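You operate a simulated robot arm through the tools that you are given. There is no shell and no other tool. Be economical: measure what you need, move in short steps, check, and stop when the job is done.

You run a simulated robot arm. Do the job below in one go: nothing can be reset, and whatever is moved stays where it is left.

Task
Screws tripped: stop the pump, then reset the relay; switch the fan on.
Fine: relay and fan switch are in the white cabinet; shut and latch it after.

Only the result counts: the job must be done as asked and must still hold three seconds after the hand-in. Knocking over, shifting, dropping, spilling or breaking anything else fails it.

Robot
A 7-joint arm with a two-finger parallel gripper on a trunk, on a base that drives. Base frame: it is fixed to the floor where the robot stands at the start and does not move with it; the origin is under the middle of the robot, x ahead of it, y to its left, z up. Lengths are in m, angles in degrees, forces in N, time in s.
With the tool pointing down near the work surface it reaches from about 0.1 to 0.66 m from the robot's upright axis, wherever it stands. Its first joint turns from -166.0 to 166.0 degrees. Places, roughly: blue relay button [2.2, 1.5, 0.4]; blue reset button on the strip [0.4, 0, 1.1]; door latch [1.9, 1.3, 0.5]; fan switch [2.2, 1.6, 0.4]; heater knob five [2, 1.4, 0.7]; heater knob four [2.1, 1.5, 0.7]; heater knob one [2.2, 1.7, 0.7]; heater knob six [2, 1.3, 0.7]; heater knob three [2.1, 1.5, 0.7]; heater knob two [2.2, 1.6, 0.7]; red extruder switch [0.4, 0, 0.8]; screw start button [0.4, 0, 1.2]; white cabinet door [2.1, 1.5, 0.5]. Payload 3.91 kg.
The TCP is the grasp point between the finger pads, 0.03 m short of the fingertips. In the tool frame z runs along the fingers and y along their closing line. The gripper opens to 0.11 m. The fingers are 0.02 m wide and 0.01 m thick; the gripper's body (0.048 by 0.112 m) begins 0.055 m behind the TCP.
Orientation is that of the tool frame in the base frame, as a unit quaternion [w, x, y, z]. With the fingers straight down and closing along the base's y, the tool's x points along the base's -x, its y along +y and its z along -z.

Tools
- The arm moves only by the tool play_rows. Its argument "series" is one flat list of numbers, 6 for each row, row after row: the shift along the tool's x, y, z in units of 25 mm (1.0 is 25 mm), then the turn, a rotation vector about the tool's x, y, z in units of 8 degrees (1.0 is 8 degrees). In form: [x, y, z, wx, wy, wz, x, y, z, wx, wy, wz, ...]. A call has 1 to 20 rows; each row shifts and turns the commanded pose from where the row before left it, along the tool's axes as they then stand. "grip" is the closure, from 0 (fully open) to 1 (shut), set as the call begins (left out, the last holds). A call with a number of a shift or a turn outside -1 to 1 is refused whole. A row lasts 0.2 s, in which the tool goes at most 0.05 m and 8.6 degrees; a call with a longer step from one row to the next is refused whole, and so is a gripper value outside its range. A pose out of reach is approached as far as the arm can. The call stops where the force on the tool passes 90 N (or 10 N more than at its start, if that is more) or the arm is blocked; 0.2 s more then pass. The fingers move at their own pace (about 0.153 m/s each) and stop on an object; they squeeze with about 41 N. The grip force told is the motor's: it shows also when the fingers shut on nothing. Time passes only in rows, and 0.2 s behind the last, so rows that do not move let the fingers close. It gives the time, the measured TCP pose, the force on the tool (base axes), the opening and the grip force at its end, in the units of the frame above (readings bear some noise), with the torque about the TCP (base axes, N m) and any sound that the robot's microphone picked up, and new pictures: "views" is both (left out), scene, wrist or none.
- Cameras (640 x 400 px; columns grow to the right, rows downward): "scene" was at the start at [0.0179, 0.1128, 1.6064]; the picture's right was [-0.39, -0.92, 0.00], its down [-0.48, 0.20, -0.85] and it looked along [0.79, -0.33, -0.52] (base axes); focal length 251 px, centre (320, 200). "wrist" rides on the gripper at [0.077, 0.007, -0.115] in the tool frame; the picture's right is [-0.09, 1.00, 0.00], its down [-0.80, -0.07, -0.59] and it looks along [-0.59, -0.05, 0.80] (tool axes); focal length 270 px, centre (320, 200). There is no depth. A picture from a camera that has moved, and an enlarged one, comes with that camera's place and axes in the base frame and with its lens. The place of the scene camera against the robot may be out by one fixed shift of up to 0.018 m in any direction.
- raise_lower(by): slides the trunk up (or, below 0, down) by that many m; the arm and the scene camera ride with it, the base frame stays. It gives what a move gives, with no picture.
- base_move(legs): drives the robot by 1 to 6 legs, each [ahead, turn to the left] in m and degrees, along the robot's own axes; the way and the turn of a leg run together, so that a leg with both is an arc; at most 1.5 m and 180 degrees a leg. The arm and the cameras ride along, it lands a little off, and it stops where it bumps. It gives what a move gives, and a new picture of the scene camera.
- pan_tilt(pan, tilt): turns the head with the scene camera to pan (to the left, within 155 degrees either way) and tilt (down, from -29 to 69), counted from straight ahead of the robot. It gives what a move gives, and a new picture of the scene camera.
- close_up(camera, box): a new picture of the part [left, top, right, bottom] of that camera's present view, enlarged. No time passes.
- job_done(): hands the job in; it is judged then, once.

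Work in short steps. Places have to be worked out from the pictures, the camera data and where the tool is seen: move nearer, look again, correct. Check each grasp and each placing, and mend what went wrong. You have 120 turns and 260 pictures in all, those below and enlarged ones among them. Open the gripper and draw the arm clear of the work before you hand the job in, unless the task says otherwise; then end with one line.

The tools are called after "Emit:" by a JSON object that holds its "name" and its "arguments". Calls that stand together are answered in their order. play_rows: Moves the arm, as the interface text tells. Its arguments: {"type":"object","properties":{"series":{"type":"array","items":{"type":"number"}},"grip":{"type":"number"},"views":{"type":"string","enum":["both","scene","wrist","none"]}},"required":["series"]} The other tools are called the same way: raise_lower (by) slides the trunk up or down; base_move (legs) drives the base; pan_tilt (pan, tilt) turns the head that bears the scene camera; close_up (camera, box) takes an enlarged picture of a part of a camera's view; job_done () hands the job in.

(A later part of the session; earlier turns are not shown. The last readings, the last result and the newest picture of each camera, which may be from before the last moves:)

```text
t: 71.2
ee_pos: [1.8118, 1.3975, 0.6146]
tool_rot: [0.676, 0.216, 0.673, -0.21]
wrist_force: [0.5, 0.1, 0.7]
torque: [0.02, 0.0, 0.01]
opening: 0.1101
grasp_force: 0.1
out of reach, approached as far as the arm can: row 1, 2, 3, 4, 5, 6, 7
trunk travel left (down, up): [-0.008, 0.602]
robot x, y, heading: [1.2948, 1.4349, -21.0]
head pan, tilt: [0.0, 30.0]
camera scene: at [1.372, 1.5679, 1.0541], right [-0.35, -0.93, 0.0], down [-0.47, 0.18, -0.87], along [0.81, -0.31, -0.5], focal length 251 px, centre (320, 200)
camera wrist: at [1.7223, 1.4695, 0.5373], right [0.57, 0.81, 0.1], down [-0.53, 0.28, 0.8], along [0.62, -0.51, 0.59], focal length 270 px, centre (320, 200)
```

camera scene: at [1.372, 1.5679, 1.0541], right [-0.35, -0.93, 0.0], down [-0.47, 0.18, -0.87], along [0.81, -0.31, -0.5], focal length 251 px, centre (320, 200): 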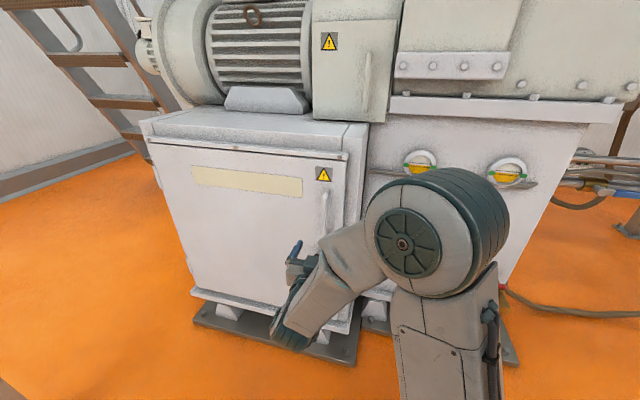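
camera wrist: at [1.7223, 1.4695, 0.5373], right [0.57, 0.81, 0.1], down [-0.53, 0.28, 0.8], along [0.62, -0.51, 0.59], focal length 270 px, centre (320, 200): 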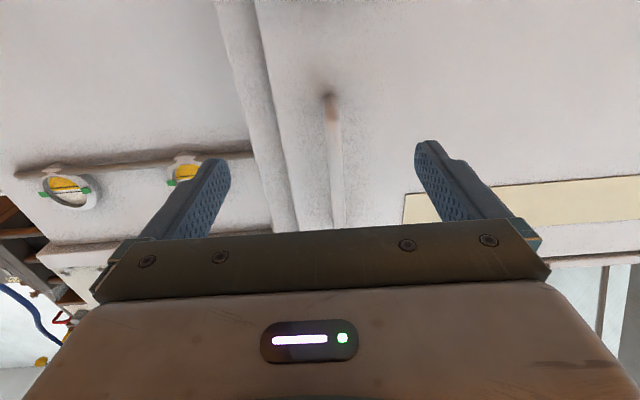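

The arm changed posture but is in front of the door; the pull bar is centred between the fingers. I back 30 mm and lower 40 mm to see the latch.

Emit:
{"name": "play_rows", "arguments": {"series": [0, 0, -1, 0, 0, 0, 0.6, 0, -0.2, 0, 0, 0, 1, 0, 0, 0, 0, 0]}}

```text
t: 72.0
ee_pos: [1.7881, 1.4166, 0.576]
tool_rot: [0.676, 0.216, 0.673, -0.21]
wrist_force: [0.2, -0.2, 0.2]
torque: [-0.01, 0.03, -0.03]
opening: 0.11
grasp_force: 0.0
trunk travel left (down, up): [-0.008, 0.602]
robot x, y, heading: [1.2939, 1.4348, -20.8]
head pan, tilt: [0.0, 30.0]
camera scene: at [1.3721, 1.568, 1.0541], right [-0.35, -0.93, 0.0], down [-0.47, 0.18, -0.87], along [0.81, -0.31, -0.5], focal length 251 px, centre (320, 200)
camera wrist: at [1.6991, 1.4883, 0.498], right [0.57, 0.81, 0.1], down [-0.53, 0.28, 0.8], along [0.62, -0.51, 0.59], focal length 270 px, centre (320, 200)
```

scene: 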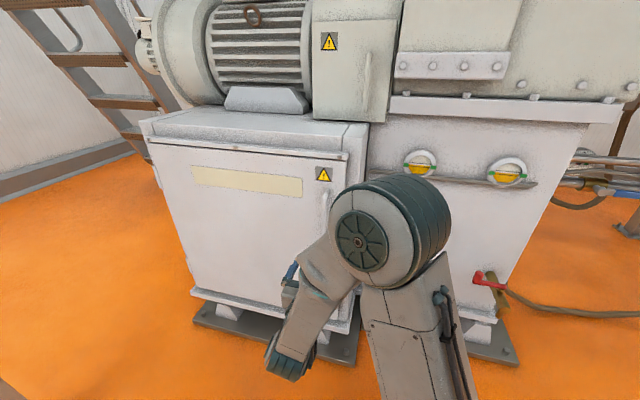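
wrist: 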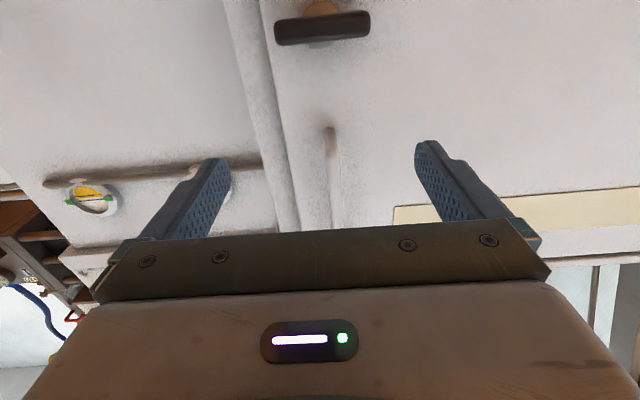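

The latch bar is centred laterally at z ≈0.512. I lower 64 mm and look again.

Emit:
{"name": "play_rows", "arguments": {"series": [1, 0.1, 0, 0, 0, 0, 1, 0, 0, 0, 0, 0, 0.56, 0, 0, 0, 0, 0], "views": "wrist"}}

```text
t: 72.8
ee_pos: [1.7904, 1.4184, 0.5118]
tool_rot: [0.675, 0.216, 0.673, -0.211]
wrist_force: [0.1, 0.3, 0.2]
torque: [0.01, 0.04, -0.01]
opening: 0.1101
grasp_force: 0.1
trunk travel left (down, up): [-0.008, 0.602]
robot x, y, heading: [1.2966, 1.4332, -20.9]
head pan, tilt: [0.0, 30.0]
camera wrist: at [1.7013, 1.4899, 0.435], right [0.57, 0.81, 0.1], down [-0.53, 0.28, 0.8], along [0.62, -0.51, 0.59], focal length 270 px, centre (320, 200)
```

wrist: 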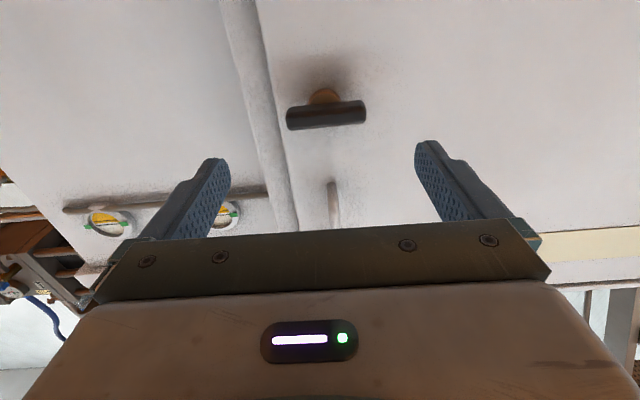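

Bar centre is about 113 mm ahead of the TCP, at the same height. I advance 90 mm and look.

Emit:
{"name": "play_rows", "arguments": {"series": [0, 0.15, 1, 0, 0, 0, 0, 0, 1, 0, 0, 0, 0, 0, 1, 0, 0, 0, 0, 0, 0.6, 0, 0, 0], "views": "wrist"}}

```text
t: 73.8
ee_pos: [1.8676, 1.369, 0.511]
tool_rot: [0.675, 0.215, 0.673, -0.211]
wrist_force: [0.2, 0.1, 0.1]
torque: [0.05, 0.0, 0.0]
opening: 0.1099
grasp_force: 0.0
trunk travel left (down, up): [-0.008, 0.602]
robot x, y, heading: [1.2954, 1.4334, -20.7]
head pan, tilt: [0.0, 30.0]
camera wrist: at [1.7772, 1.4421, 0.4334], right [0.57, 0.81, 0.1], down [-0.53, 0.28, 0.8], along [0.62, -0.51, 0.59], focal length 270 px, centre (320, 200)
```

wrist: 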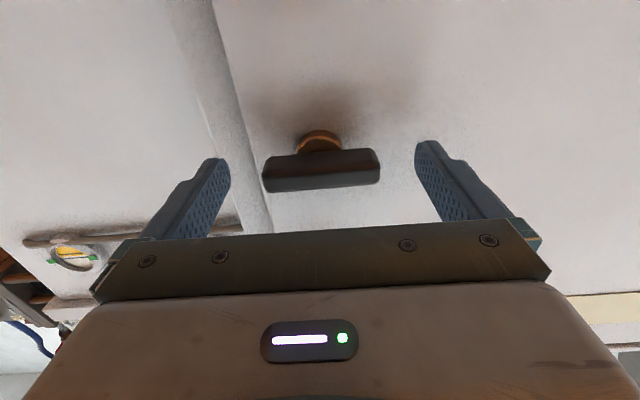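

The bar now lies 18 mm ahead of the TCP, within the finger pads. I advance 6 mm and close.

Emit:
{"name": "play_rows", "arguments": {"series": [0, 0.05, 0.25, 0, 0, 0, 0, 0, 0, 0, 0, 0, 0, 0, 0, 0, 0, 0], "views": "none"}}

Emit:
{"name": "play_rows", "arguments": {"series": [0, 0, 0, 0, 0, 0, 0, 0, 0, 0, 0, 0, 0, 0, 0, 0, 0, 0], "grip": 1, "views": "wrist"}}

```text
t: 74.6
ee_pos: [1.8724, 1.3667, 0.5111]
tool_rot: [0.676, 0.215, 0.674, -0.209]
wrist_force: [0.8, -0.4, -0.3]
torque: [-0.01, 0.04, 0.02]
opening: 0.11
grasp_force: 0.0
trunk travel left (down, up): [-0.008, 0.602]
robot x, y, heading: [1.2947, 1.4333, -20.9]
head pan, tilt: [0.0, 30.0]
```

```text
t: 75.4
ee_pos: [1.8713, 1.3669, 0.511]
tool_rot: [0.675, 0.217, 0.673, -0.21]
wrist_force: [-1.1, 0.4, -1.6]
torque: [-0.05, 0.07, -1.3]
opening: 0.0678
grasp_force: 44.9
trunk travel left (down, up): [-0.008, 0.602]
robot x, y, heading: [1.2959, 1.4344, -20.8]
head pan, tilt: [0.0, 30.0]
camera wrist: at [1.7822, 1.4389, 0.4337], right [0.57, 0.81, 0.1], down [-0.53, 0.28, 0.8], along [0.62, -0.51, 0.59], focal length 270 px, centre (320, 200)
```

wrist: 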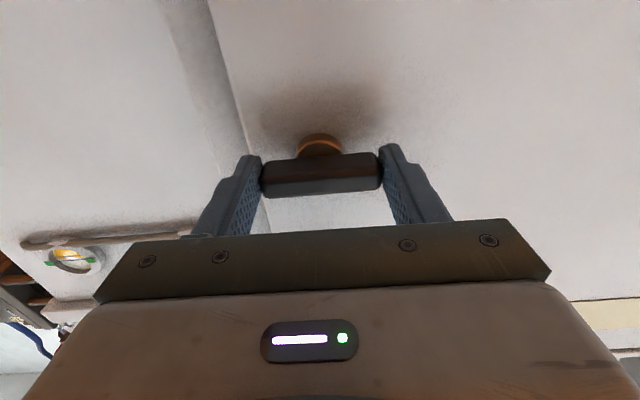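

Firm grip on the T-bar (68 mm). I try turning clockwise by 16° and watch the torque.

Emit:
{"name": "play_rows", "arguments": {"series": [0, 0, 0, 0, 0, 1, 0, 0, 0, 0, 0, 1], "views": "wrist"}}

```text
t: 76.0
ee_pos: [1.8728, 1.3672, 0.5124]
tool_rot: [0.698, 0.308, 0.636, -0.114]
wrist_force: [2.1, -0.6, -0.6]
torque: [-1.08, 0.51, -1.23]
opening: 0.0696
grasp_force: 44.8
trunk travel left (down, up): [-0.008, 0.602]
robot x, y, heading: [1.2944, 1.4342, -20.8]
head pan, tilt: [0.0, 30.0]
camera wrist: at [1.7945, 1.457, 0.4391], right [0.53, 0.76, 0.37], down [-0.66, 0.1, 0.75], along [0.53, -0.64, 0.55], focal length 270 px, centre (320, 200)
```

wrist: 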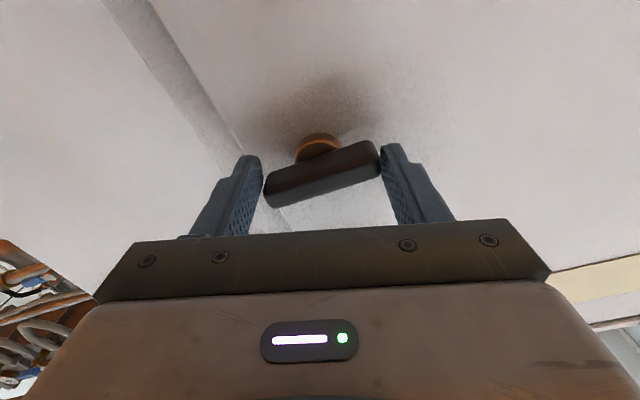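

The bar didn't follow (torque 1.2 N·m, slipping), so that side is against its stop. I turn back and try counter-clockwise.

Emit:
{"name": "play_rows", "arguments": {"series": [0, 0, 0, 0, 0, -1, 0, 0, 0, 0, 0, -1, 0, 0, 0, 0, 0, -1, 0, 0, 0, 0, 0, -1], "views": "wrist"}}

```text
t: 77.0
ee_pos: [1.8709, 1.3663, 0.5118]
tool_rot: [0.638, 0.121, 0.697, -0.305]
wrist_force: [-17.5, -5.5, -3.7]
torque: [0.23, 0.23, -0.82]
opening: 0.0694
grasp_force: 45.0
trunk travel left (down, up): [-0.008, 0.602]
robot x, y, heading: [1.2958, 1.4318, -21.1]
head pan, tilt: [0.0, 30.0]
camera wrist: at [1.7694, 1.4207, 0.4352], right [0.57, 0.8, -0.18], down [-0.4, 0.46, 0.79], along [0.72, -0.38, 0.58], focal length 270 px, centre (320, 200)
```

wrist: 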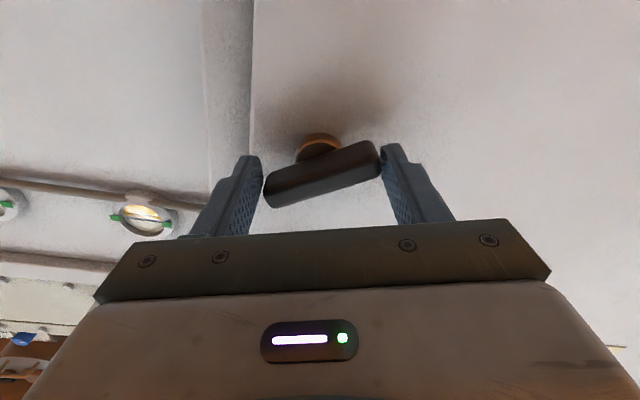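

The bar follows counter-clockwise (now about 32° turned). I continue about 58° more.

Emit:
{"name": "play_rows", "arguments": {"series": [0, 0, 0, 0, 0, -1, 0, 0, 0, 0, 0, -1, 0, 0, 0, 0, 0, -1, 0, 0, 0, 0, 0, -1, 0, 0, 0, 0, 0, -1, 0, 0, 0, 0, 0, -1, 0, 0, 0, 0, 0, -1]}}

```text
t: 78.6
ee_pos: [1.8719, 1.3684, 0.5159]
tool_rot: [0.426, -0.22, 0.67, -0.567]
wrist_force: [-9.3, -14.1, 23.9]
torque: [1.15, -0.63, -0.99]
opening: 0.069
grasp_force: 44.7
trunk travel left (down, up): [-0.008, 0.602]
robot x, y, heading: [1.297, 1.4339, -20.8]
head pan, tilt: [0.0, 30.0]
camera scene: at [1.3706, 1.567, 1.0546], right [-0.36, -0.93, 0.0], down [-0.47, 0.18, -0.87], along [0.81, -0.31, -0.5], focal length 251 px, centre (320, 200)
camera wrist: at [1.7385, 1.3762, 0.4829], right [0.24, 0.33, -0.91], down [-0.07, 0.94, 0.32], along [0.97, -0.01, 0.25], focal length 270 px, centre (320, 200)
```

scene: 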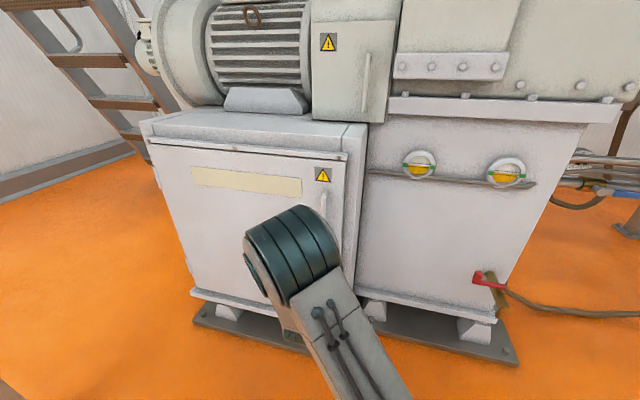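
wrist: 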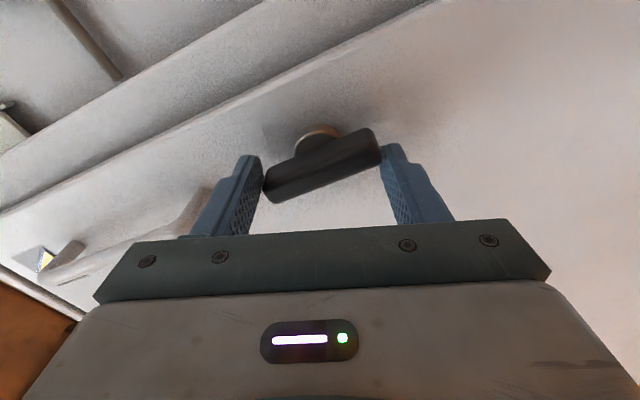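

The bar is parallel to the door's edge – turned about 90°. I pull out 30 mm gently to see whether the door follows.

Emit:
{"name": "play_rows", "arguments": {"series": [0, 0, -0.3, 0, 0, 0, 0, 0, -0.4, 0, 0, 0, 0, 0, -0.5, 0, 0, 0]}}

```text
t: 79.4
ee_pos: [1.848, 1.3883, 0.5158]
tool_rot: [0.428, -0.221, 0.667, -0.568]
wrist_force: [8.6, 5.6, 39.6]
torque: [-0.33, -0.84, -0.88]
opening: 0.0693
grasp_force: 45.1
trunk travel left (down, up): [-0.008, 0.602]
robot x, y, heading: [1.3009, 1.4341, -20.5]
head pan, tilt: [0.0, 30.0]
camera scene: at [1.3698, 1.5684, 1.0545], right [-0.35, -0.94, 0.0], down [-0.47, 0.18, -0.87], along [0.81, -0.31, -0.5], focal length 251 px, centre (320, 200)
camera wrist: at [1.7144, 1.3947, 0.4822], right [0.24, 0.32, -0.92], down [-0.07, 0.95, 0.32], along [0.97, -0.01, 0.25], focal length 270 px, centre (320, 200)
```

scene: 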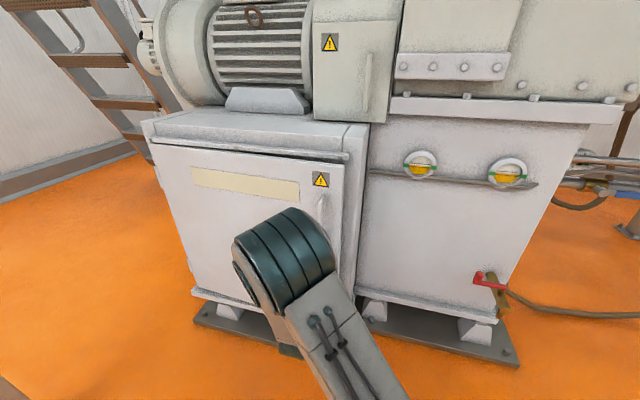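
wrist: 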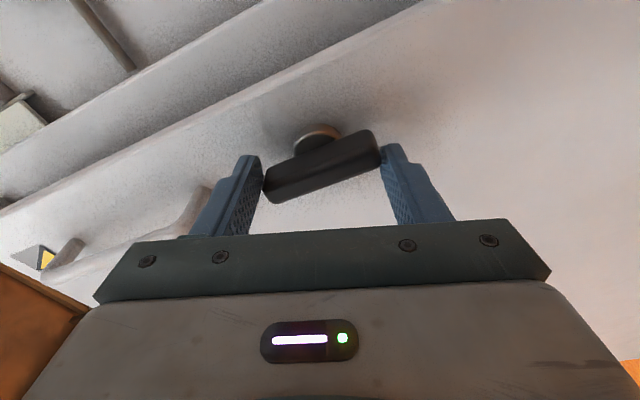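

The door is opening with the T-bar in grip. I keep pulling along its arc (hinge about (2.18, 1.75), radius 0.49), letting the bar swivel between the pads.

Emit:
{"name": "play_rows", "arguments": {"series": [-0.07, -0.08, -0.85, 0, 0, 0, -0.1, 0.03, -0.85, 0, 0, 0, -0.14, 0.045, -0.84, 0, 0, 0, -0.17, 0.056, -0.835, 0, 0, 0, -0.21, 0.067, -0.83, 0, 0, 0, -0.24, 0.078, -0.82, 0, 0, 0, -0.275, 0.09, -0.805, 0, 0, 0, -0.31, 0.1, -0.79, 0, 0, 0]}}

```text
t: 81.2
ee_pos: [1.7342, 1.511, 0.5117]
tool_rot: [0.42, -0.222, 0.673, -0.567]
wrist_force: [6.5, 2.3, -23.3]
torque: [0.19, -0.22, -0.8]
opening: 0.0712
grasp_force: 44.9
trunk travel left (down, up): [-0.008, 0.602]
robot x, y, heading: [1.2947, 1.432, -20.8]
head pan, tilt: [0.0, 30.0]
camera scene: at [1.3737, 1.5682, 1.0535], right [-0.36, -0.93, 0.0], down [-0.47, 0.18, -0.87], along [0.81, -0.31, -0.5], focal length 251 px, centre (320, 200)
camera wrist: at [1.5997, 1.5191, 0.4821], right [0.22, 0.33, -0.92], down [-0.06, 0.95, 0.32], along [0.97, -0.02, 0.23], focal length 270 px, centre (320, 200)
```

scene: 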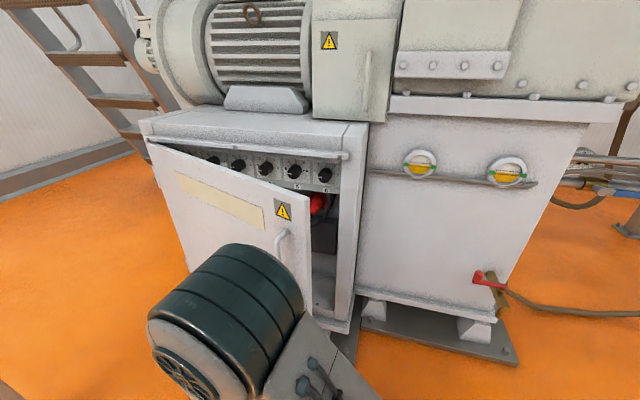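
wrist: 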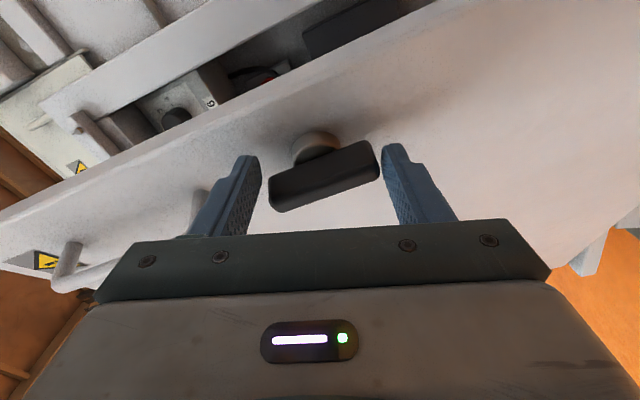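

The door is about 22° open and follows well. I continue along the arc to about 53°.

Emit:
{"name": "play_rows", "arguments": {"series": [-0.34, 0.15, -0.776, 0, 0, 0, -0.37, 0.12, -0.76, 0, 0, 0, -0.4, 0.13, -0.742, 0, 0, 0, -0.434, 0.14, -0.723, 0, 0, 0, -0.463, 0.15, -0.702, 0, 0, 0, -0.493, 0.16, -0.681, 0, 0, 0, -0.52, 0.169, -0.657, 0, 0, 0, -0.547, 0.178, -0.633, 0, 0, 0, -0.573, 0.186, -0.607, 0, 0, 0, -0.597, 0.194, -0.58, 0, 0, 0, -0.621, 0.202, -0.552, 0, 0, 0, -0.643, 0.209, -0.523, 0, 0, 0]}}

```text
t: 83.8
ee_pos: [1.6617, 1.7563, 0.5153]
tool_rot: [0.424, -0.221, 0.671, -0.567]
wrist_force: [-18.5, -2.7, -1.1]
torque: [-0.2, -0.01, -0.8]
opening: 0.0728
grasp_force: 44.8
trunk travel left (down, up): [-0.008, 0.602]
robot x, y, heading: [1.2916, 1.4361, -20.7]
head pan, tilt: [0.0, 30.0]
camera scene: at [1.3711, 1.568, 1.0544], right [-0.35, -0.94, 0.0], down [-0.47, 0.18, -0.87], along [0.81, -0.31, -0.5], focal length 251 px, centre (320, 200)
camera wrist: at [1.527, 1.7635, 0.4829], right [0.23, 0.33, -0.92], down [-0.07, 0.94, 0.32], along [0.97, -0.01, 0.24], focal length 270 px, centre (320, 200)
```

scene: 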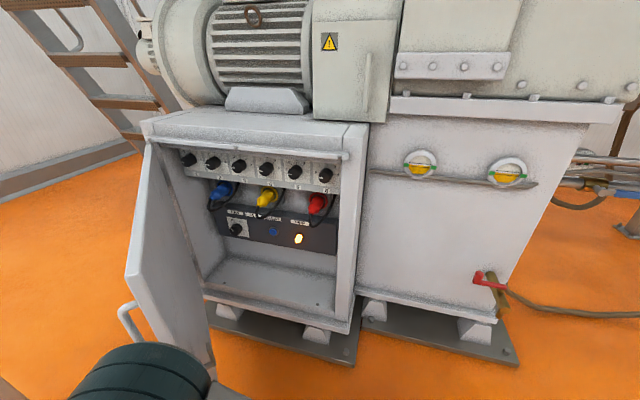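
wrist: 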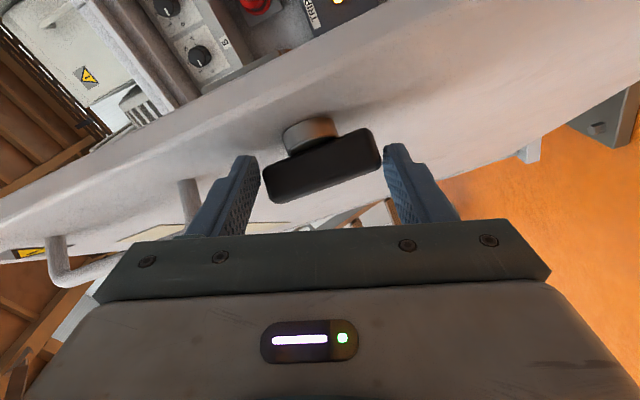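

The cabinet is open: knobs row on top, plugs, and a dark relay panel with a knob, a blue button and an orange lamp. I push the door a further ~20°.

Emit:
{"name": "play_rows", "arguments": {"series": [-0.664, 0.216, -0.493, 0, 0, 0, -0.684, 0.222, -0.462, 0, 0, 0, -0.703, 0.228, -0.431, 0, 0, 0, -0.72, 0.234, -0.398, 0, 0, 0, -0.735, 0.239, -0.365, 0, 0, 0, -0.75, 0.243, -0.331, 0, 0, 0, -0.763, 0.248, -0.296, 0, 0, 0, -0.774, 0.251, -0.261, 0, 0, 0]}}

Emit:
{"name": "close_up", "arguments": {"camera": "scene", "box": [170, 140, 362, 260]}}

```text
t: 85.6
ee_pos: [1.6875, 1.9243, 0.5186]
tool_rot: [0.425, -0.22, 0.671, -0.567]
wrist_force: [-30.7, 5.1, 11.5]
torque: [-0.06, 0.05, -1.07]
opening: 0.0716
grasp_force: 44.5
trunk travel left (down, up): [-0.008, 0.602]
robot x, y, heading: [1.2932, 1.4362, -20.5]
head pan, tilt: [0.0, 30.0]
camera scene: at [1.3698, 1.5678, 1.0543], right [-0.35, -0.94, 0.0], down [-0.47, 0.18, -0.87], along [0.81, -0.3, -0.5], focal length 251 px, centre (320, 200)
camera wrist: at [1.5531, 1.9319, 0.4856], right [0.23, 0.33, -0.92], down [-0.07, 0.94, 0.32], along [0.97, -0.01, 0.24], focal length 270 px, centre (320, 200)
```

scene: 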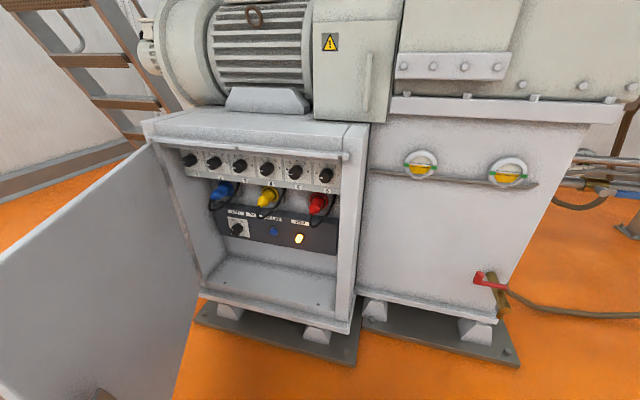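
wrist: 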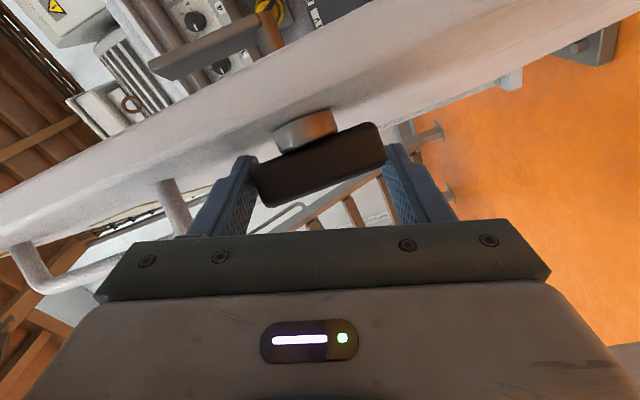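

```text
3.33 times, centred on (266, 200) of scene
camera zoom: at [1.3698, 1.5678, 1.0543], right [-0.35, -0.94, 0.0], down [-0.47, 0.18, -0.87], along [0.81, -0.3, -0.5], focal length 835 px, centre (500, 200)
```

zoom: 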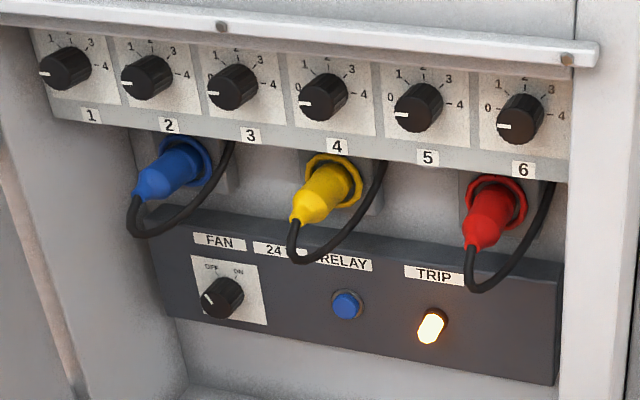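

Clear: FAN knob (OFF left / ON right), blue RELAY button, TRIP lamp lit. I release the T-bar and back the gripper off.

Emit:
{"name": "play_rows", "arguments": {"series": [0, 0, 0, 0, 0, 0, 0, 0, 0, 0, 0, 0, 0, 0, -1, 0, 0, 0, 0, 0, -1, 0, 0, 0, 0, 0, -1, 0, 0, 0, 0, 0, -1, 0, 0, 0], "grip": 0}}

```text
t: 87.0
ee_pos: [1.6064, 1.9822, 0.5145]
tool_rot: [0.423, -0.221, 0.671, -0.567]
wrist_force: [0.5, 0.1, 0.7]
torque: [-0.02, 0.03, 0.0]
opening: 0.1103
grasp_force: 0.1
trunk travel left (down, up): [-0.008, 0.602]
robot x, y, heading: [1.2959, 1.4327, -21.1]
head pan, tilt: [0.0, 30.0]
camera scene: at [1.3722, 1.5679, 1.054], right [-0.35, -0.94, 0.0], down [-0.47, 0.18, -0.87], along [0.81, -0.31, -0.5], focal length 251 px, centre (320, 200)
camera wrist: at [1.4719, 1.9888, 0.4834], right [0.23, 0.33, -0.92], down [-0.06, 0.95, 0.32], along [0.97, -0.02, 0.24], focal length 270 px, centre (320, 200)
```

scene: 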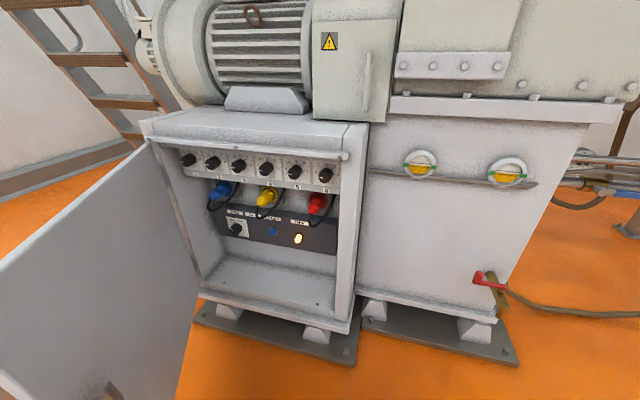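
wrist: 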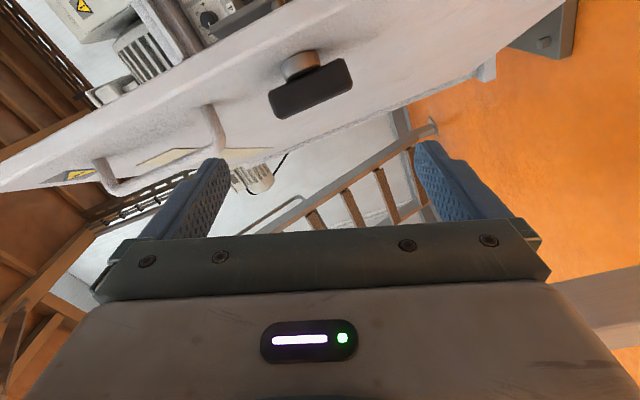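

The bar is free and the door stays. I slide the gripper right, clear of the door edge, then roll it back level with fingers closed.

Emit:
{"name": "play_rows", "arguments": {"series": [0.95, -0.31, 0, 0, 0, 0, 0.95, -0.31, 0, 0, 0, 0, 0.95, -0.31, 0, 0, 0, 0, 0.95, -0.31, 0, 0, 0, 0, 0.95, -0.31, 0, 0, 0, 0, 0.95, -0.31, 0, 0, 0, 0, 0.95, -0.31, 0, 0, 0, 0, 0.95, -0.31, 0, 0, 0, 0, 0.95, -0.31, 0, 0, 0, 0, 0.95, -0.31, 0, 0, 0, 0, 0.95, -0.31, 0, 0, 0, 0, 0.95, -0.31, 0, 0, 0, 0, 0.95, -0.31, 0, 0, 0, 0], "views": "none"}}

Emit:
{"name": "play_rows", "arguments": {"series": [0, 0, 0, 0, 0, 1, 0, 0, 0, 0, 0, 1, 0, 0, 0, 0, 0, 1, 0, 0, 0, 0, 0, 1, 0, 0, 0, 0, 0, 1, 0, 0, 0, 0, 0, 1, 0, 0, 0, 0, 0, 1, 0, 0, 0, 0, 0, 1, 0, 0, 0, 0, 0, 1], "grip": 1}}

```text
t: 89.8
ee_pos: [1.4198, 1.7144, 0.5113]
tool_rot: [0.423, -0.221, 0.672, -0.567]
wrist_force: [0.7, -0.6, 0.3]
torque: [-0.01, 0.0, -0.01]
opening: 0.1099
grasp_force: 0.1
trunk travel left (down, up): [-0.008, 0.602]
robot x, y, heading: [1.2961, 1.4323, -20.9]
head pan, tilt: [0.0, 30.0]
```

```text
t: 91.8
ee_pos: [1.4193, 1.7144, 0.5139]
tool_rot: [0.676, 0.217, 0.673, -0.209]
wrist_force: [-0.5, -0.4, -0.7]
torque: [0.01, 0.01, 0.04]
opening: 0.0001
grasp_force: 37.7
trunk travel left (down, up): [-0.008, 0.602]
robot x, y, heading: [1.2967, 1.4349, -20.8]
head pan, tilt: [0.0, 30.0]
camera scene: at [1.3721, 1.5679, 1.054], right [-0.35, -0.93, 0.0], down [-0.47, 0.18, -0.87], along [0.81, -0.31, -0.5], focal length 251 px, centre (320, 200)
camera wrist: at [1.3295, 1.7865, 0.4363], right [0.57, 0.81, 0.1], down [-0.53, 0.28, 0.8], along [0.62, -0.51, 0.59], focal length 270 px, centre (320, 200)
```

scene: 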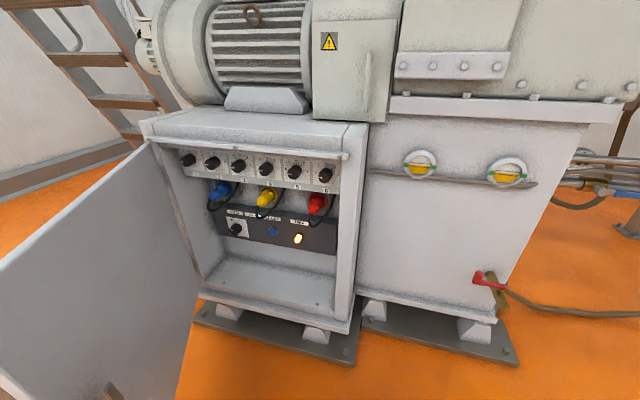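
wrist: 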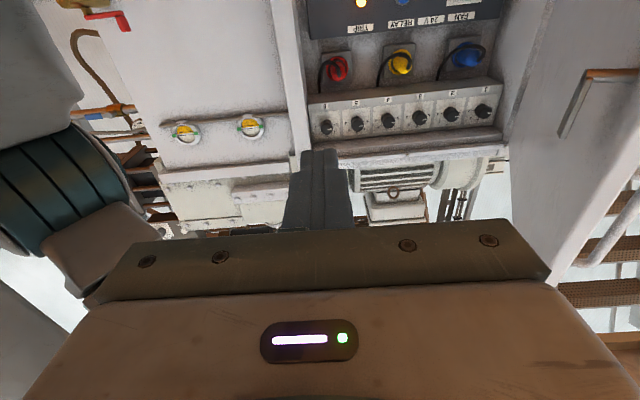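

The wrist camera now looks into the cabinet. I lower the tool 90 mm to bring the relay panel into view.

Emit:
{"name": "play_rows", "arguments": {"series": [1, 0, 0, 0, 0, 0, 1, 0, 0, 0, 0, 0, 1, 0, 0, 0, 0, 0, 0.6, 0, 0, 0, 0, 0], "views": "wrist"}}

```text
t: 92.8
ee_pos: [1.4194, 1.7138, 0.4233]
tool_rot: [0.675, 0.215, 0.673, -0.21]
wrist_force: [0.7, 0.1, 1.0]
torque: [0.0, -0.01, -0.01]
opening: 0.0001
grasp_force: 37.7
trunk travel left (down, up): [-0.008, 0.602]
robot x, y, heading: [1.2975, 1.4351, -20.8]
head pan, tilt: [0.0, 30.0]
camera wrist: at [1.3295, 1.7857, 0.3457], right [0.57, 0.81, 0.1], down [-0.53, 0.28, 0.8], along [0.62, -0.51, 0.59], focal length 270 px, centre (320, 200)
```

wrist: 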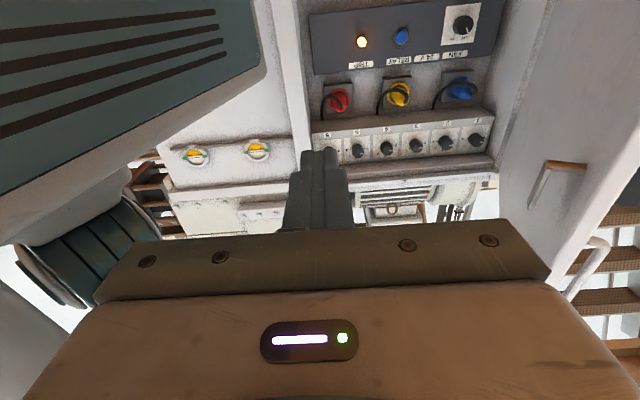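

Relay button ≈ (2.18, 1.455, 0.445), fan knob ≈ (2.27, 1.59, 0.44). I bring the robot nearer, to about (1.55, 1.50).

Emit:
{"name": "base_move", "arguments": {"legs": [[0, 35], [0.25, 0], [0, -30]]}}

Emit:
{"name": "close_up", "arguments": {"camera": "wrist", "box": [0, 0, 640, 400]}}

```text
t: 97.8
ee_pos: [1.6352, 1.7832, 0.4238]
tool_rot: [0.684, 0.188, 0.681, -0.182]
wrist_force: [-0.1, 0.4, 0.1]
torque: [0.04, 0.0, -0.01]
opening: 0.0001
grasp_force: 37.2
trunk travel left (down, up): [-0.008, 0.602]
robot x, y, heading: [1.5384, 1.4963, -16.1]
head pan, tilt: [0.0, 30.0]
camera scene: at [1.6021, 1.6345, 1.054], right [-0.28, -0.96, 0.0], down [-0.48, 0.14, -0.87], along [0.83, -0.24, -0.5], focal length 251 px, centre (320, 200)
```

scene: 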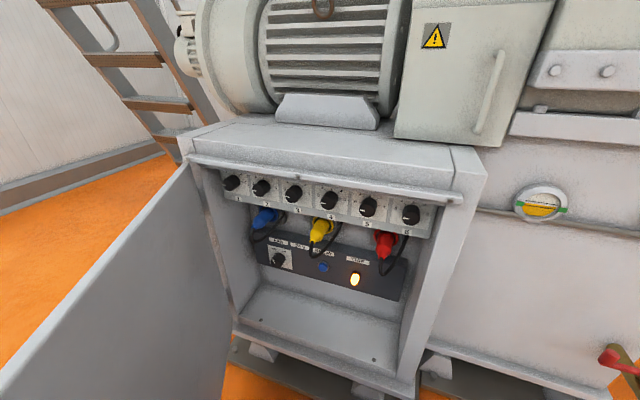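

```text
1.00 times, centred on (320, 200) of wrist
camera zoom: at [1.5411, 1.8478, 0.3458], right [0.5, 0.86, 0.1], down [-0.55, 0.23, 0.8], along [0.67, -0.45, 0.59], focal length 270 px, centre (320, 200)
```

zoom: 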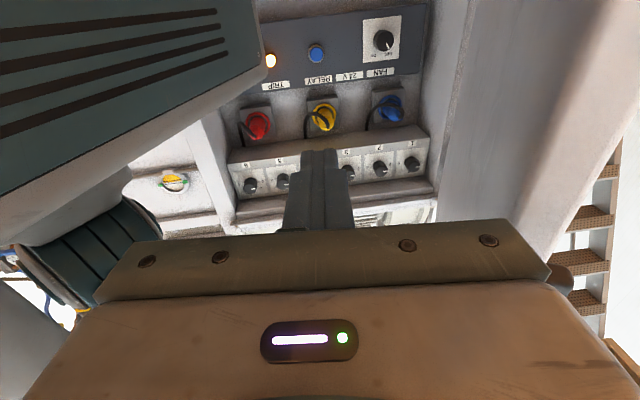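

The button is straight ahead of the tool, about 0.66 m from the TCP, 26 mm up. I advance 0.45 m and re-check.

Emit:
{"name": "play_rows", "arguments": {"series": [-0.5, -0.2, 1, 0, 0, 0, -0.5, -0.2, 1, 0, 0, 0, 0, 0, 1, 0, 0, 0, 0, 0, 1, 0, 0, 0, 0, 0, 1, 0, 0, 0, 0, 0, 1, 0, 0, 0, 0, 0, 1, 0, 0, 0, 0, 0, 1, 0, 0, 0, 0, 0, 1, 0, 0, 0, 0, 0, 1, 0, 0, 0, 0, 0, 1, 0, 0, 0, 0, 0, 1, 0, 0, 0, 0, 0, 1, 0, 0, 0, 0, 0, 1, 0, 0, 0, 0, 0, 1, 0, 0, 0, 0, 0, 1, 0, 0, 0, 0, 0, 1, 0, 0, 0, 0, 0, 1, 0, 0, 0]}}

```text
t: 101.6
ee_pos: [2.0196, 1.5455, 0.4475]
tool_rot: [0.684, 0.188, 0.681, -0.182]
wrist_force: [-0.6, -0.6, -1.2]
torque: [0.0, 0.01, -0.01]
opening: 0.0003
grasp_force: 37.7
trunk travel left (down, up): [-0.008, 0.602]
robot x, y, heading: [1.5365, 1.4968, -15.9]
head pan, tilt: [0.0, 30.0]
camera scene: at [1.6021, 1.6345, 1.054], right [-0.28, -0.96, 0.0], down [-0.48, 0.14, -0.87], along [0.83, -0.24, -0.5], focal length 251 px, centre (320, 200)
camera wrist: at [1.9245, 1.6106, 0.371], right [0.5, 0.86, 0.1], down [-0.55, 0.23, 0.8], along [0.67, -0.45, 0.59], focal length 270 px, centre (320, 200)
```

scene: 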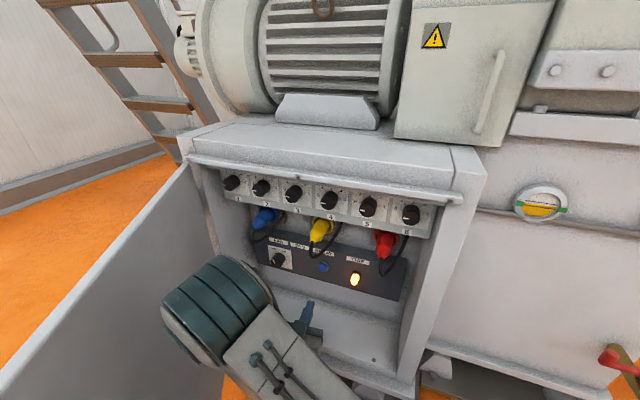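
wrist: 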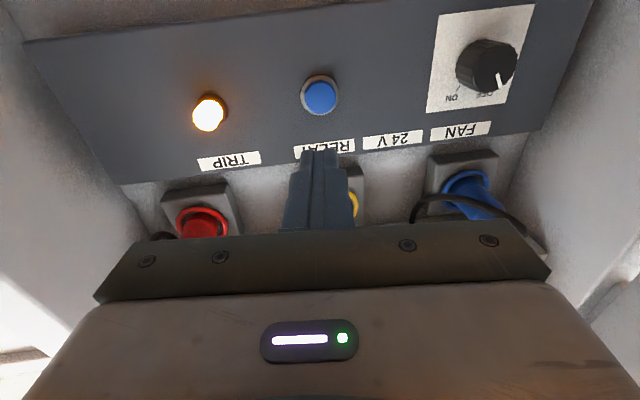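

The fingertip lines up with the blue button, about 0.14 m short of contact. I advance 0.11 m.

Emit:
{"name": "play_rows", "arguments": {"series": [0, 0, 1, 0, 0, 0, 0, 0, 1, 0, 0, 0, 0, 0, 1, 0, 0, 0, 0, 0, 1, 0, 0, 0, 0, 0, 0.4, 0, 0, 0], "views": "wrist"}}

```text
t: 102.8
ee_pos: [2.1148, 1.4921, 0.4491]
tool_rot: [0.683, 0.188, 0.681, -0.182]
wrist_force: [0.2, 0.9, 0.0]
torque: [-0.02, 0.02, 0.03]
opening: 0.0003
grasp_force: 37.5
trunk travel left (down, up): [-0.008, 0.602]
robot x, y, heading: [1.5392, 1.4942, -16.0]
head pan, tilt: [0.0, 30.0]
camera wrist: at [2.0192, 1.5562, 0.3707], right [0.5, 0.86, 0.1], down [-0.55, 0.23, 0.8], along [0.67, -0.46, 0.59], focal length 270 px, centre (320, 200)
```

wrist: 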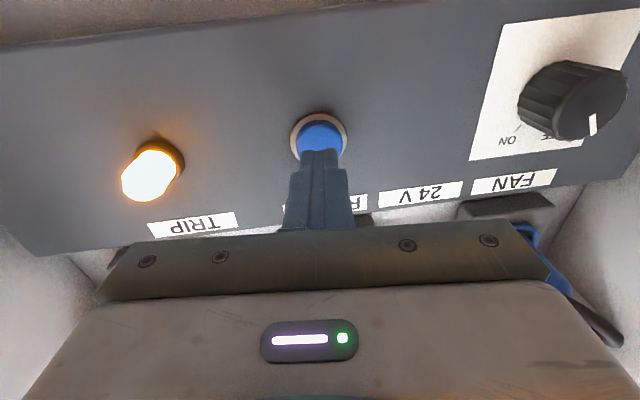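

About 38 mm of gap left. I check clearance to the yellow plug in the scene view first.

Emit:
{"name": "close_up", "arguments": {"camera": "scene", "box": [220, 180, 420, 340]}}

```text
2.50 times, centred on (320, 260) of scene
camera zoom: at [1.6021, 1.6344, 1.054], right [-0.28, -0.96, 0.0], down [-0.48, 0.14, -0.87], along [0.83, -0.24, -0.5], focal length 626 px, centre (320, 50)
```

zoom: 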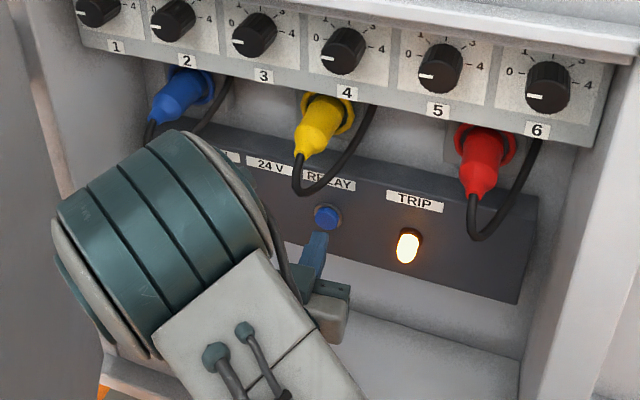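

The wrist joint is still outside the opening; clearance is fine. I advance 36 mm and then press in 3 mm steps.

Emit:
{"name": "play_rows", "arguments": {"series": [0, 0, 1, 0, 0, 0, 0, 0, 0.4, 0, 0, 0, 0, 0, 0.12, 0, 0, 0, 0, 0, 0.12, 0, 0, 0, 0, 0, 0.12, 0, 0, 0]}}

```text
t: 103.8
ee_pos: [2.1435, 1.4764, 0.4486]
tool_rot: [0.681, 0.185, 0.685, -0.18]
wrist_force: [-30.9, 13.4, 12.1]
torque: [-0.26, -0.31, -0.28]
opening: 0.0001
grasp_force: 38.1
trunk travel left (down, up): [-0.008, 0.602]
robot x, y, heading: [1.5303, 1.4963, -15.4]
head pan, tilt: [0.0, 30.0]
heard: click
stopped in row 4: the force on the tool passed its limit (the readings are from after the stop); the commanded pose is now the measured one
camera scene: at [1.5967, 1.6361, 1.0543], right [-0.27, -0.96, 0.0], down [-0.48, 0.13, -0.87], along [0.84, -0.23, -0.5], focal length 251 px, centre (320, 200)
camera wrist: at [2.0464, 1.5409, 0.3713], right [0.5, 0.86, 0.09], down [-0.55, 0.23, 0.8], along [0.67, -0.45, 0.59], focal length 270 px, centre (320, 200)
```

scene: 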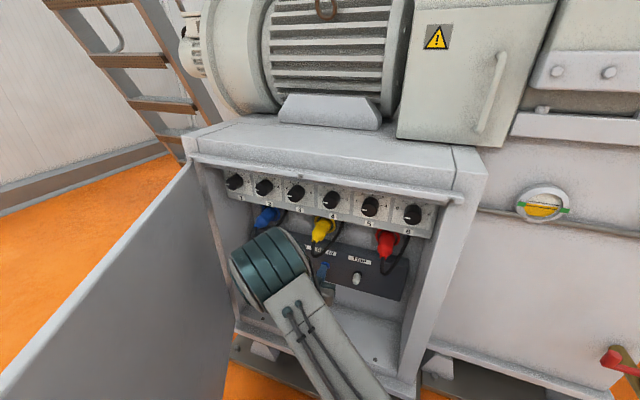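
wrist: 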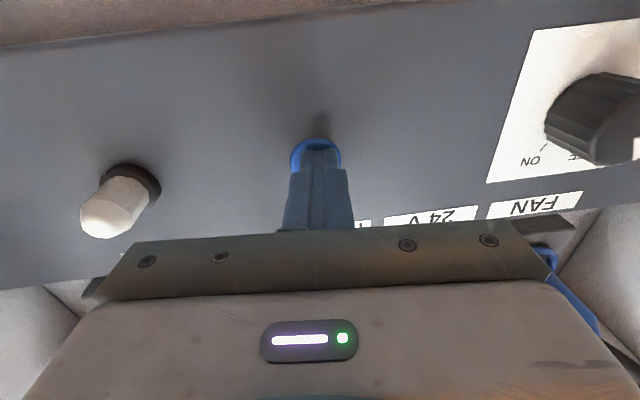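

Click, and the TRIP lamp went out: relay reset. I back off 0.12 m, yaw 5° to square up with the panel, and move 0.13 m left toward the fan knob.

Emit:
{"name": "play_rows", "arguments": {"series": [0, 0, -1, 0, 0, 0, 0, 0, -1, 0, 0, 0, 0, 0, -1, 0, 0, 0, 0, 0, -1, 0, 0, 0, 0, 0, -1, 0, 0, 0, 0, 0, 0, 0.6, 0, 0, 0, 1, 0, 0, 0, 0, 0, 1, 0, 0, 0, 0, 0, 1, 0, 0, 0, 0, 0, 1, 0, 0, 0, 0, 0, 1, 0, 0, 0, 0]}}

```text
t: 106.2
ee_pos: [2.107, 1.6422, 0.4486]
tool_rot: [0.672, 0.214, 0.676, -0.211]
wrist_force: [0.0, 0.9, 0.1]
torque: [-0.02, -0.01, 0.02]
opening: 0.0
grasp_force: 37.5
trunk travel left (down, up): [-0.008, 0.602]
robot x, y, heading: [1.533, 1.5004, -15.7]
head pan, tilt: [0.0, 30.0]
camera scene: at [1.5999, 1.6351, 1.054], right [-0.27, -0.96, 0.0], down [-0.48, 0.13, -0.87], along [0.83, -0.23, -0.5], focal length 251 px, centre (320, 200)
camera wrist: at [2.0163, 1.7143, 0.3728], right [0.57, 0.82, 0.09], down [-0.52, 0.28, 0.81], along [0.63, -0.51, 0.59], focal length 270 px, centre (320, 200)
```

scene: 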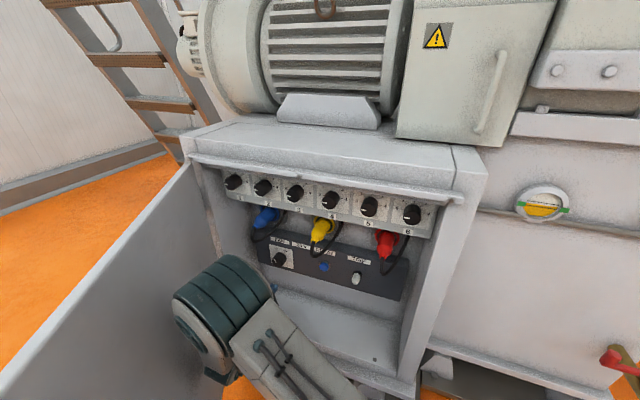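
wrist: 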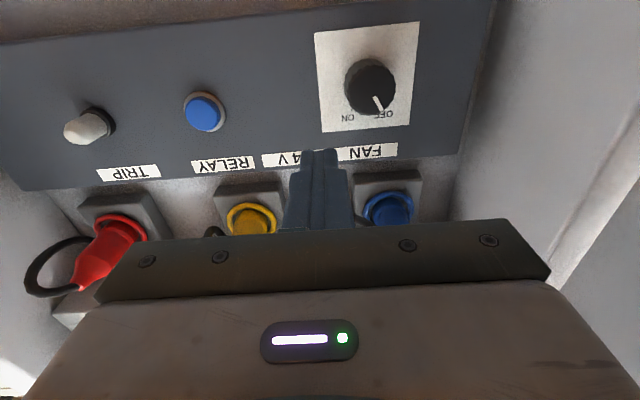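

Emit:
{"name": "close_up", "arguments": {"camera": "wrist", "box": [290, 10, 450, 170]}}

```text
2.50 times, centred on (370, 90) of wrist
camera zoom: at [2.0163, 1.7143, 0.3728], right [0.57, 0.82, 0.09], down [-0.52, 0.28, 0.81], along [0.63, -0.51, 0.59], focal length 676 px, centre (195, 475)
```

zoom: 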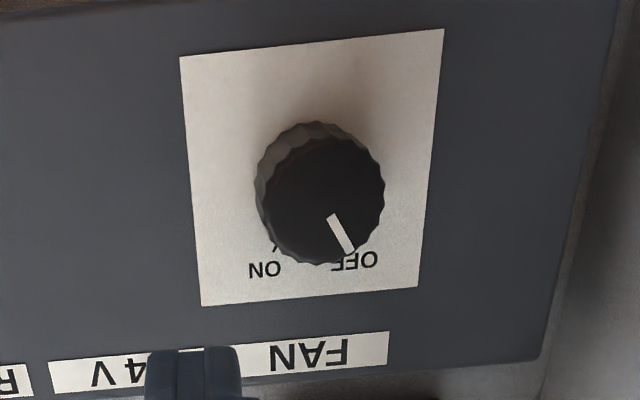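

Knob pointer is at OFF, ON lies ~70–80° clockwise. I shift 45 mm left, 9 mm down, roll −40°, open the fingers and advance 60 mm to look.

Emit:
{"name": "play_rows", "arguments": {"series": [0.36, 0.9, 0, 0, 0, 0, 0, 0.9, 0, 0, 0, 0, 0, 0, 0, 0, 0, -1, 0, 0, 0, 0, 0, -1, 0, 0, 0, 0, 0, -1, 0, 0, 0, 0, 0, -1, 0, 0, 0, 0, 0, -1, 0, 0, 1, 0, 0, 0, 0, 0, 1, 0, 0, 0], "grip": 0.3, "views": "wrist"}}

```text
t: 108.2
ee_pos: [2.1753, 1.6496, 0.4372]
tool_rot: [0.559, -0.031, 0.71, -0.427]
wrist_force: [0.1, -0.8, 0.3]
torque: [-0.02, 0.0, 0.0]
opening: 0.0768
grasp_force: 0.1
trunk travel left (down, up): [-0.008, 0.602]
robot x, y, heading: [1.5322, 1.4953, -15.9]
head pan, tilt: [0.0, 30.0]
camera wrist: at [2.0555, 1.6802, 0.3747], right [0.47, 0.68, -0.57], down [-0.22, 0.71, 0.66], along [0.86, -0.18, 0.48], focal length 270 px, centre (320, 200)
```

wrist: 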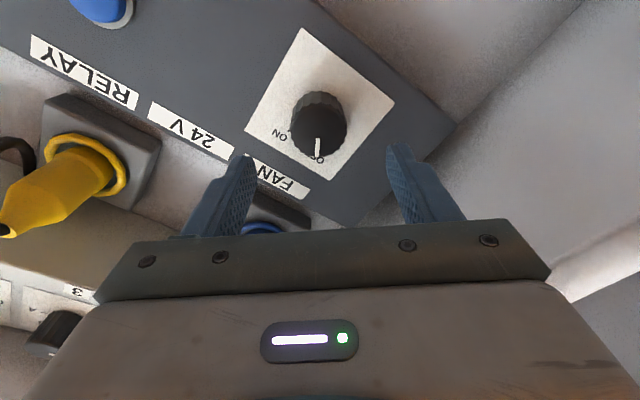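

The knob is centred between the fingers, pointer exactly along the tool's up-axis (−40°). I advance 57 mm and close on it.

Emit:
{"name": "play_rows", "arguments": {"series": [0, -0.05, 1, 0, 0, 0, 0, 0, 1, 0, 0, 0, 0, 0, 0.28, 0, 0, 0], "views": "wrist"}}

```text
t: 109.0
ee_pos: [2.2199, 1.6147, 0.4395]
tool_rot: [0.561, -0.031, 0.709, -0.426]
wrist_force: [-0.3, -0.9, 0.6]
torque: [0.04, 0.02, 0.0]
opening: 0.0771
grasp_force: 0.0
trunk travel left (down, up): [-0.008, 0.602]
robot x, y, heading: [1.5378, 1.4974, -15.5]
head pan, tilt: [0.0, 30.0]
camera wrist: at [2.1012, 1.6457, 0.3758], right [0.47, 0.68, -0.57], down [-0.22, 0.71, 0.67], along [0.86, -0.18, 0.48], focal length 270 px, centre (320, 200)
```

wrist: 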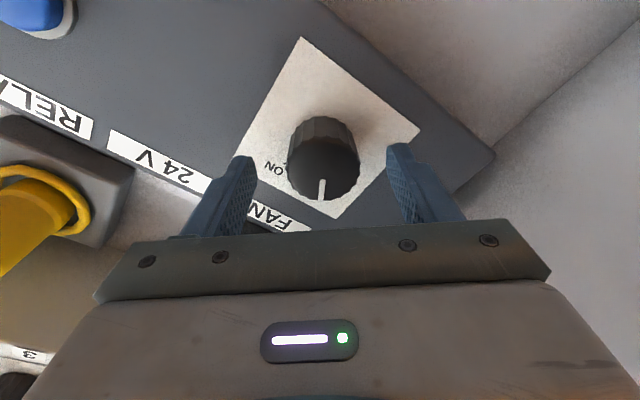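

The fingertips are about 14 mm past the knob's front. I close on it.

Emit:
{"name": "play_rows", "arguments": {"series": [0, 0.04, 0.12, 0, 0, 0, 0, 0, 0, 0, 0, 0, 0, 0, 0, 0, 0, 0], "grip": 1, "views": "wrist"}}

```text
t: 109.8
ee_pos: [2.2227, 1.6156, 0.4363]
tool_rot: [0.56, -0.03, 0.71, -0.427]
wrist_force: [-23.9, 7.7, 0.7]
torque: [-0.43, -0.58, -0.86]
opening: 0.0411
grasp_force: 45.2
trunk travel left (down, up): [-0.008, 0.602]
robot x, y, heading: [1.537, 1.4948, -15.4]
head pan, tilt: [0.0, 30.0]
camera wrist: at [2.1027, 1.6461, 0.3749], right [0.47, 0.68, -0.57], down [-0.22, 0.71, 0.67], along [0.86, -0.18, 0.48], focal length 270 px, centre (320, 200)
```

wrist: 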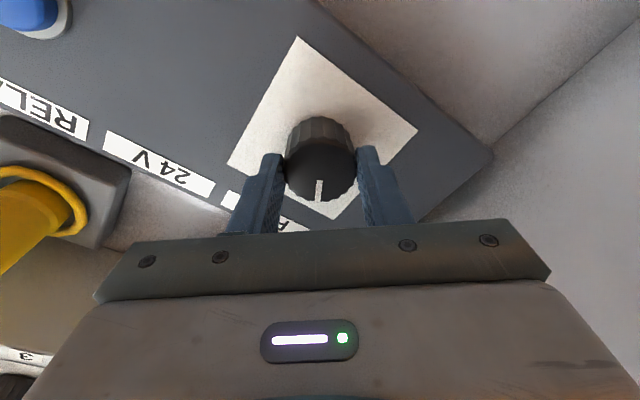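

Knob gripped (41 mm). I back 2 mm to ease the axial force and turn clockwise 48°.

Emit:
{"name": "play_rows", "arguments": {"series": [0, 0, -0.1, 0, 0, 0, 0, 0, 0, 0, 0, 1, 0, 0, 0, 0, 0, 1, 0, 0, 0, 0, 0, 1, 0, 0, 0, 0, 0, 1, 0, 0, 0, 0, 0, 1, 0, 0, 0, 0, 0, 1], "views": "wrist"}}

```text
t: 111.4
ee_pos: [2.2223, 1.6159, 0.4376]
tool_rot: [0.685, 0.261, 0.66, -0.161]
wrist_force: [8.9, 8.1, -6.5]
torque: [-0.38, -0.55, -0.2]
opening: 0.0413
grasp_force: 44.9
trunk travel left (down, up): [-0.008, 0.602]
robot x, y, heading: [1.5359, 1.4917, -15.7]
head pan, tilt: [0.0, 30.0]
camera wrist: at [2.1382, 1.6971, 0.3632], right [0.56, 0.8, 0.23], down [-0.59, 0.18, 0.79], along [0.59, -0.57, 0.57], focal length 270 px, centre (320, 200)
```

wrist: 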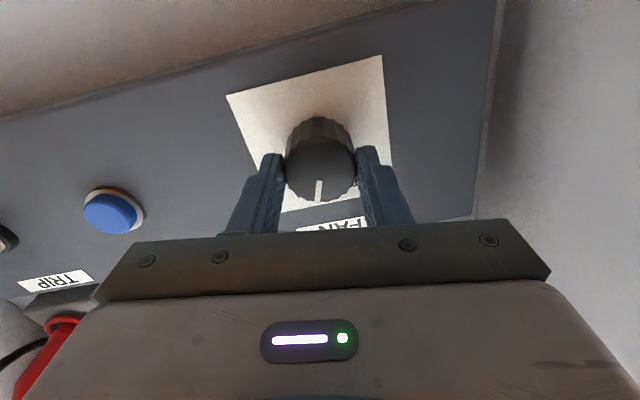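

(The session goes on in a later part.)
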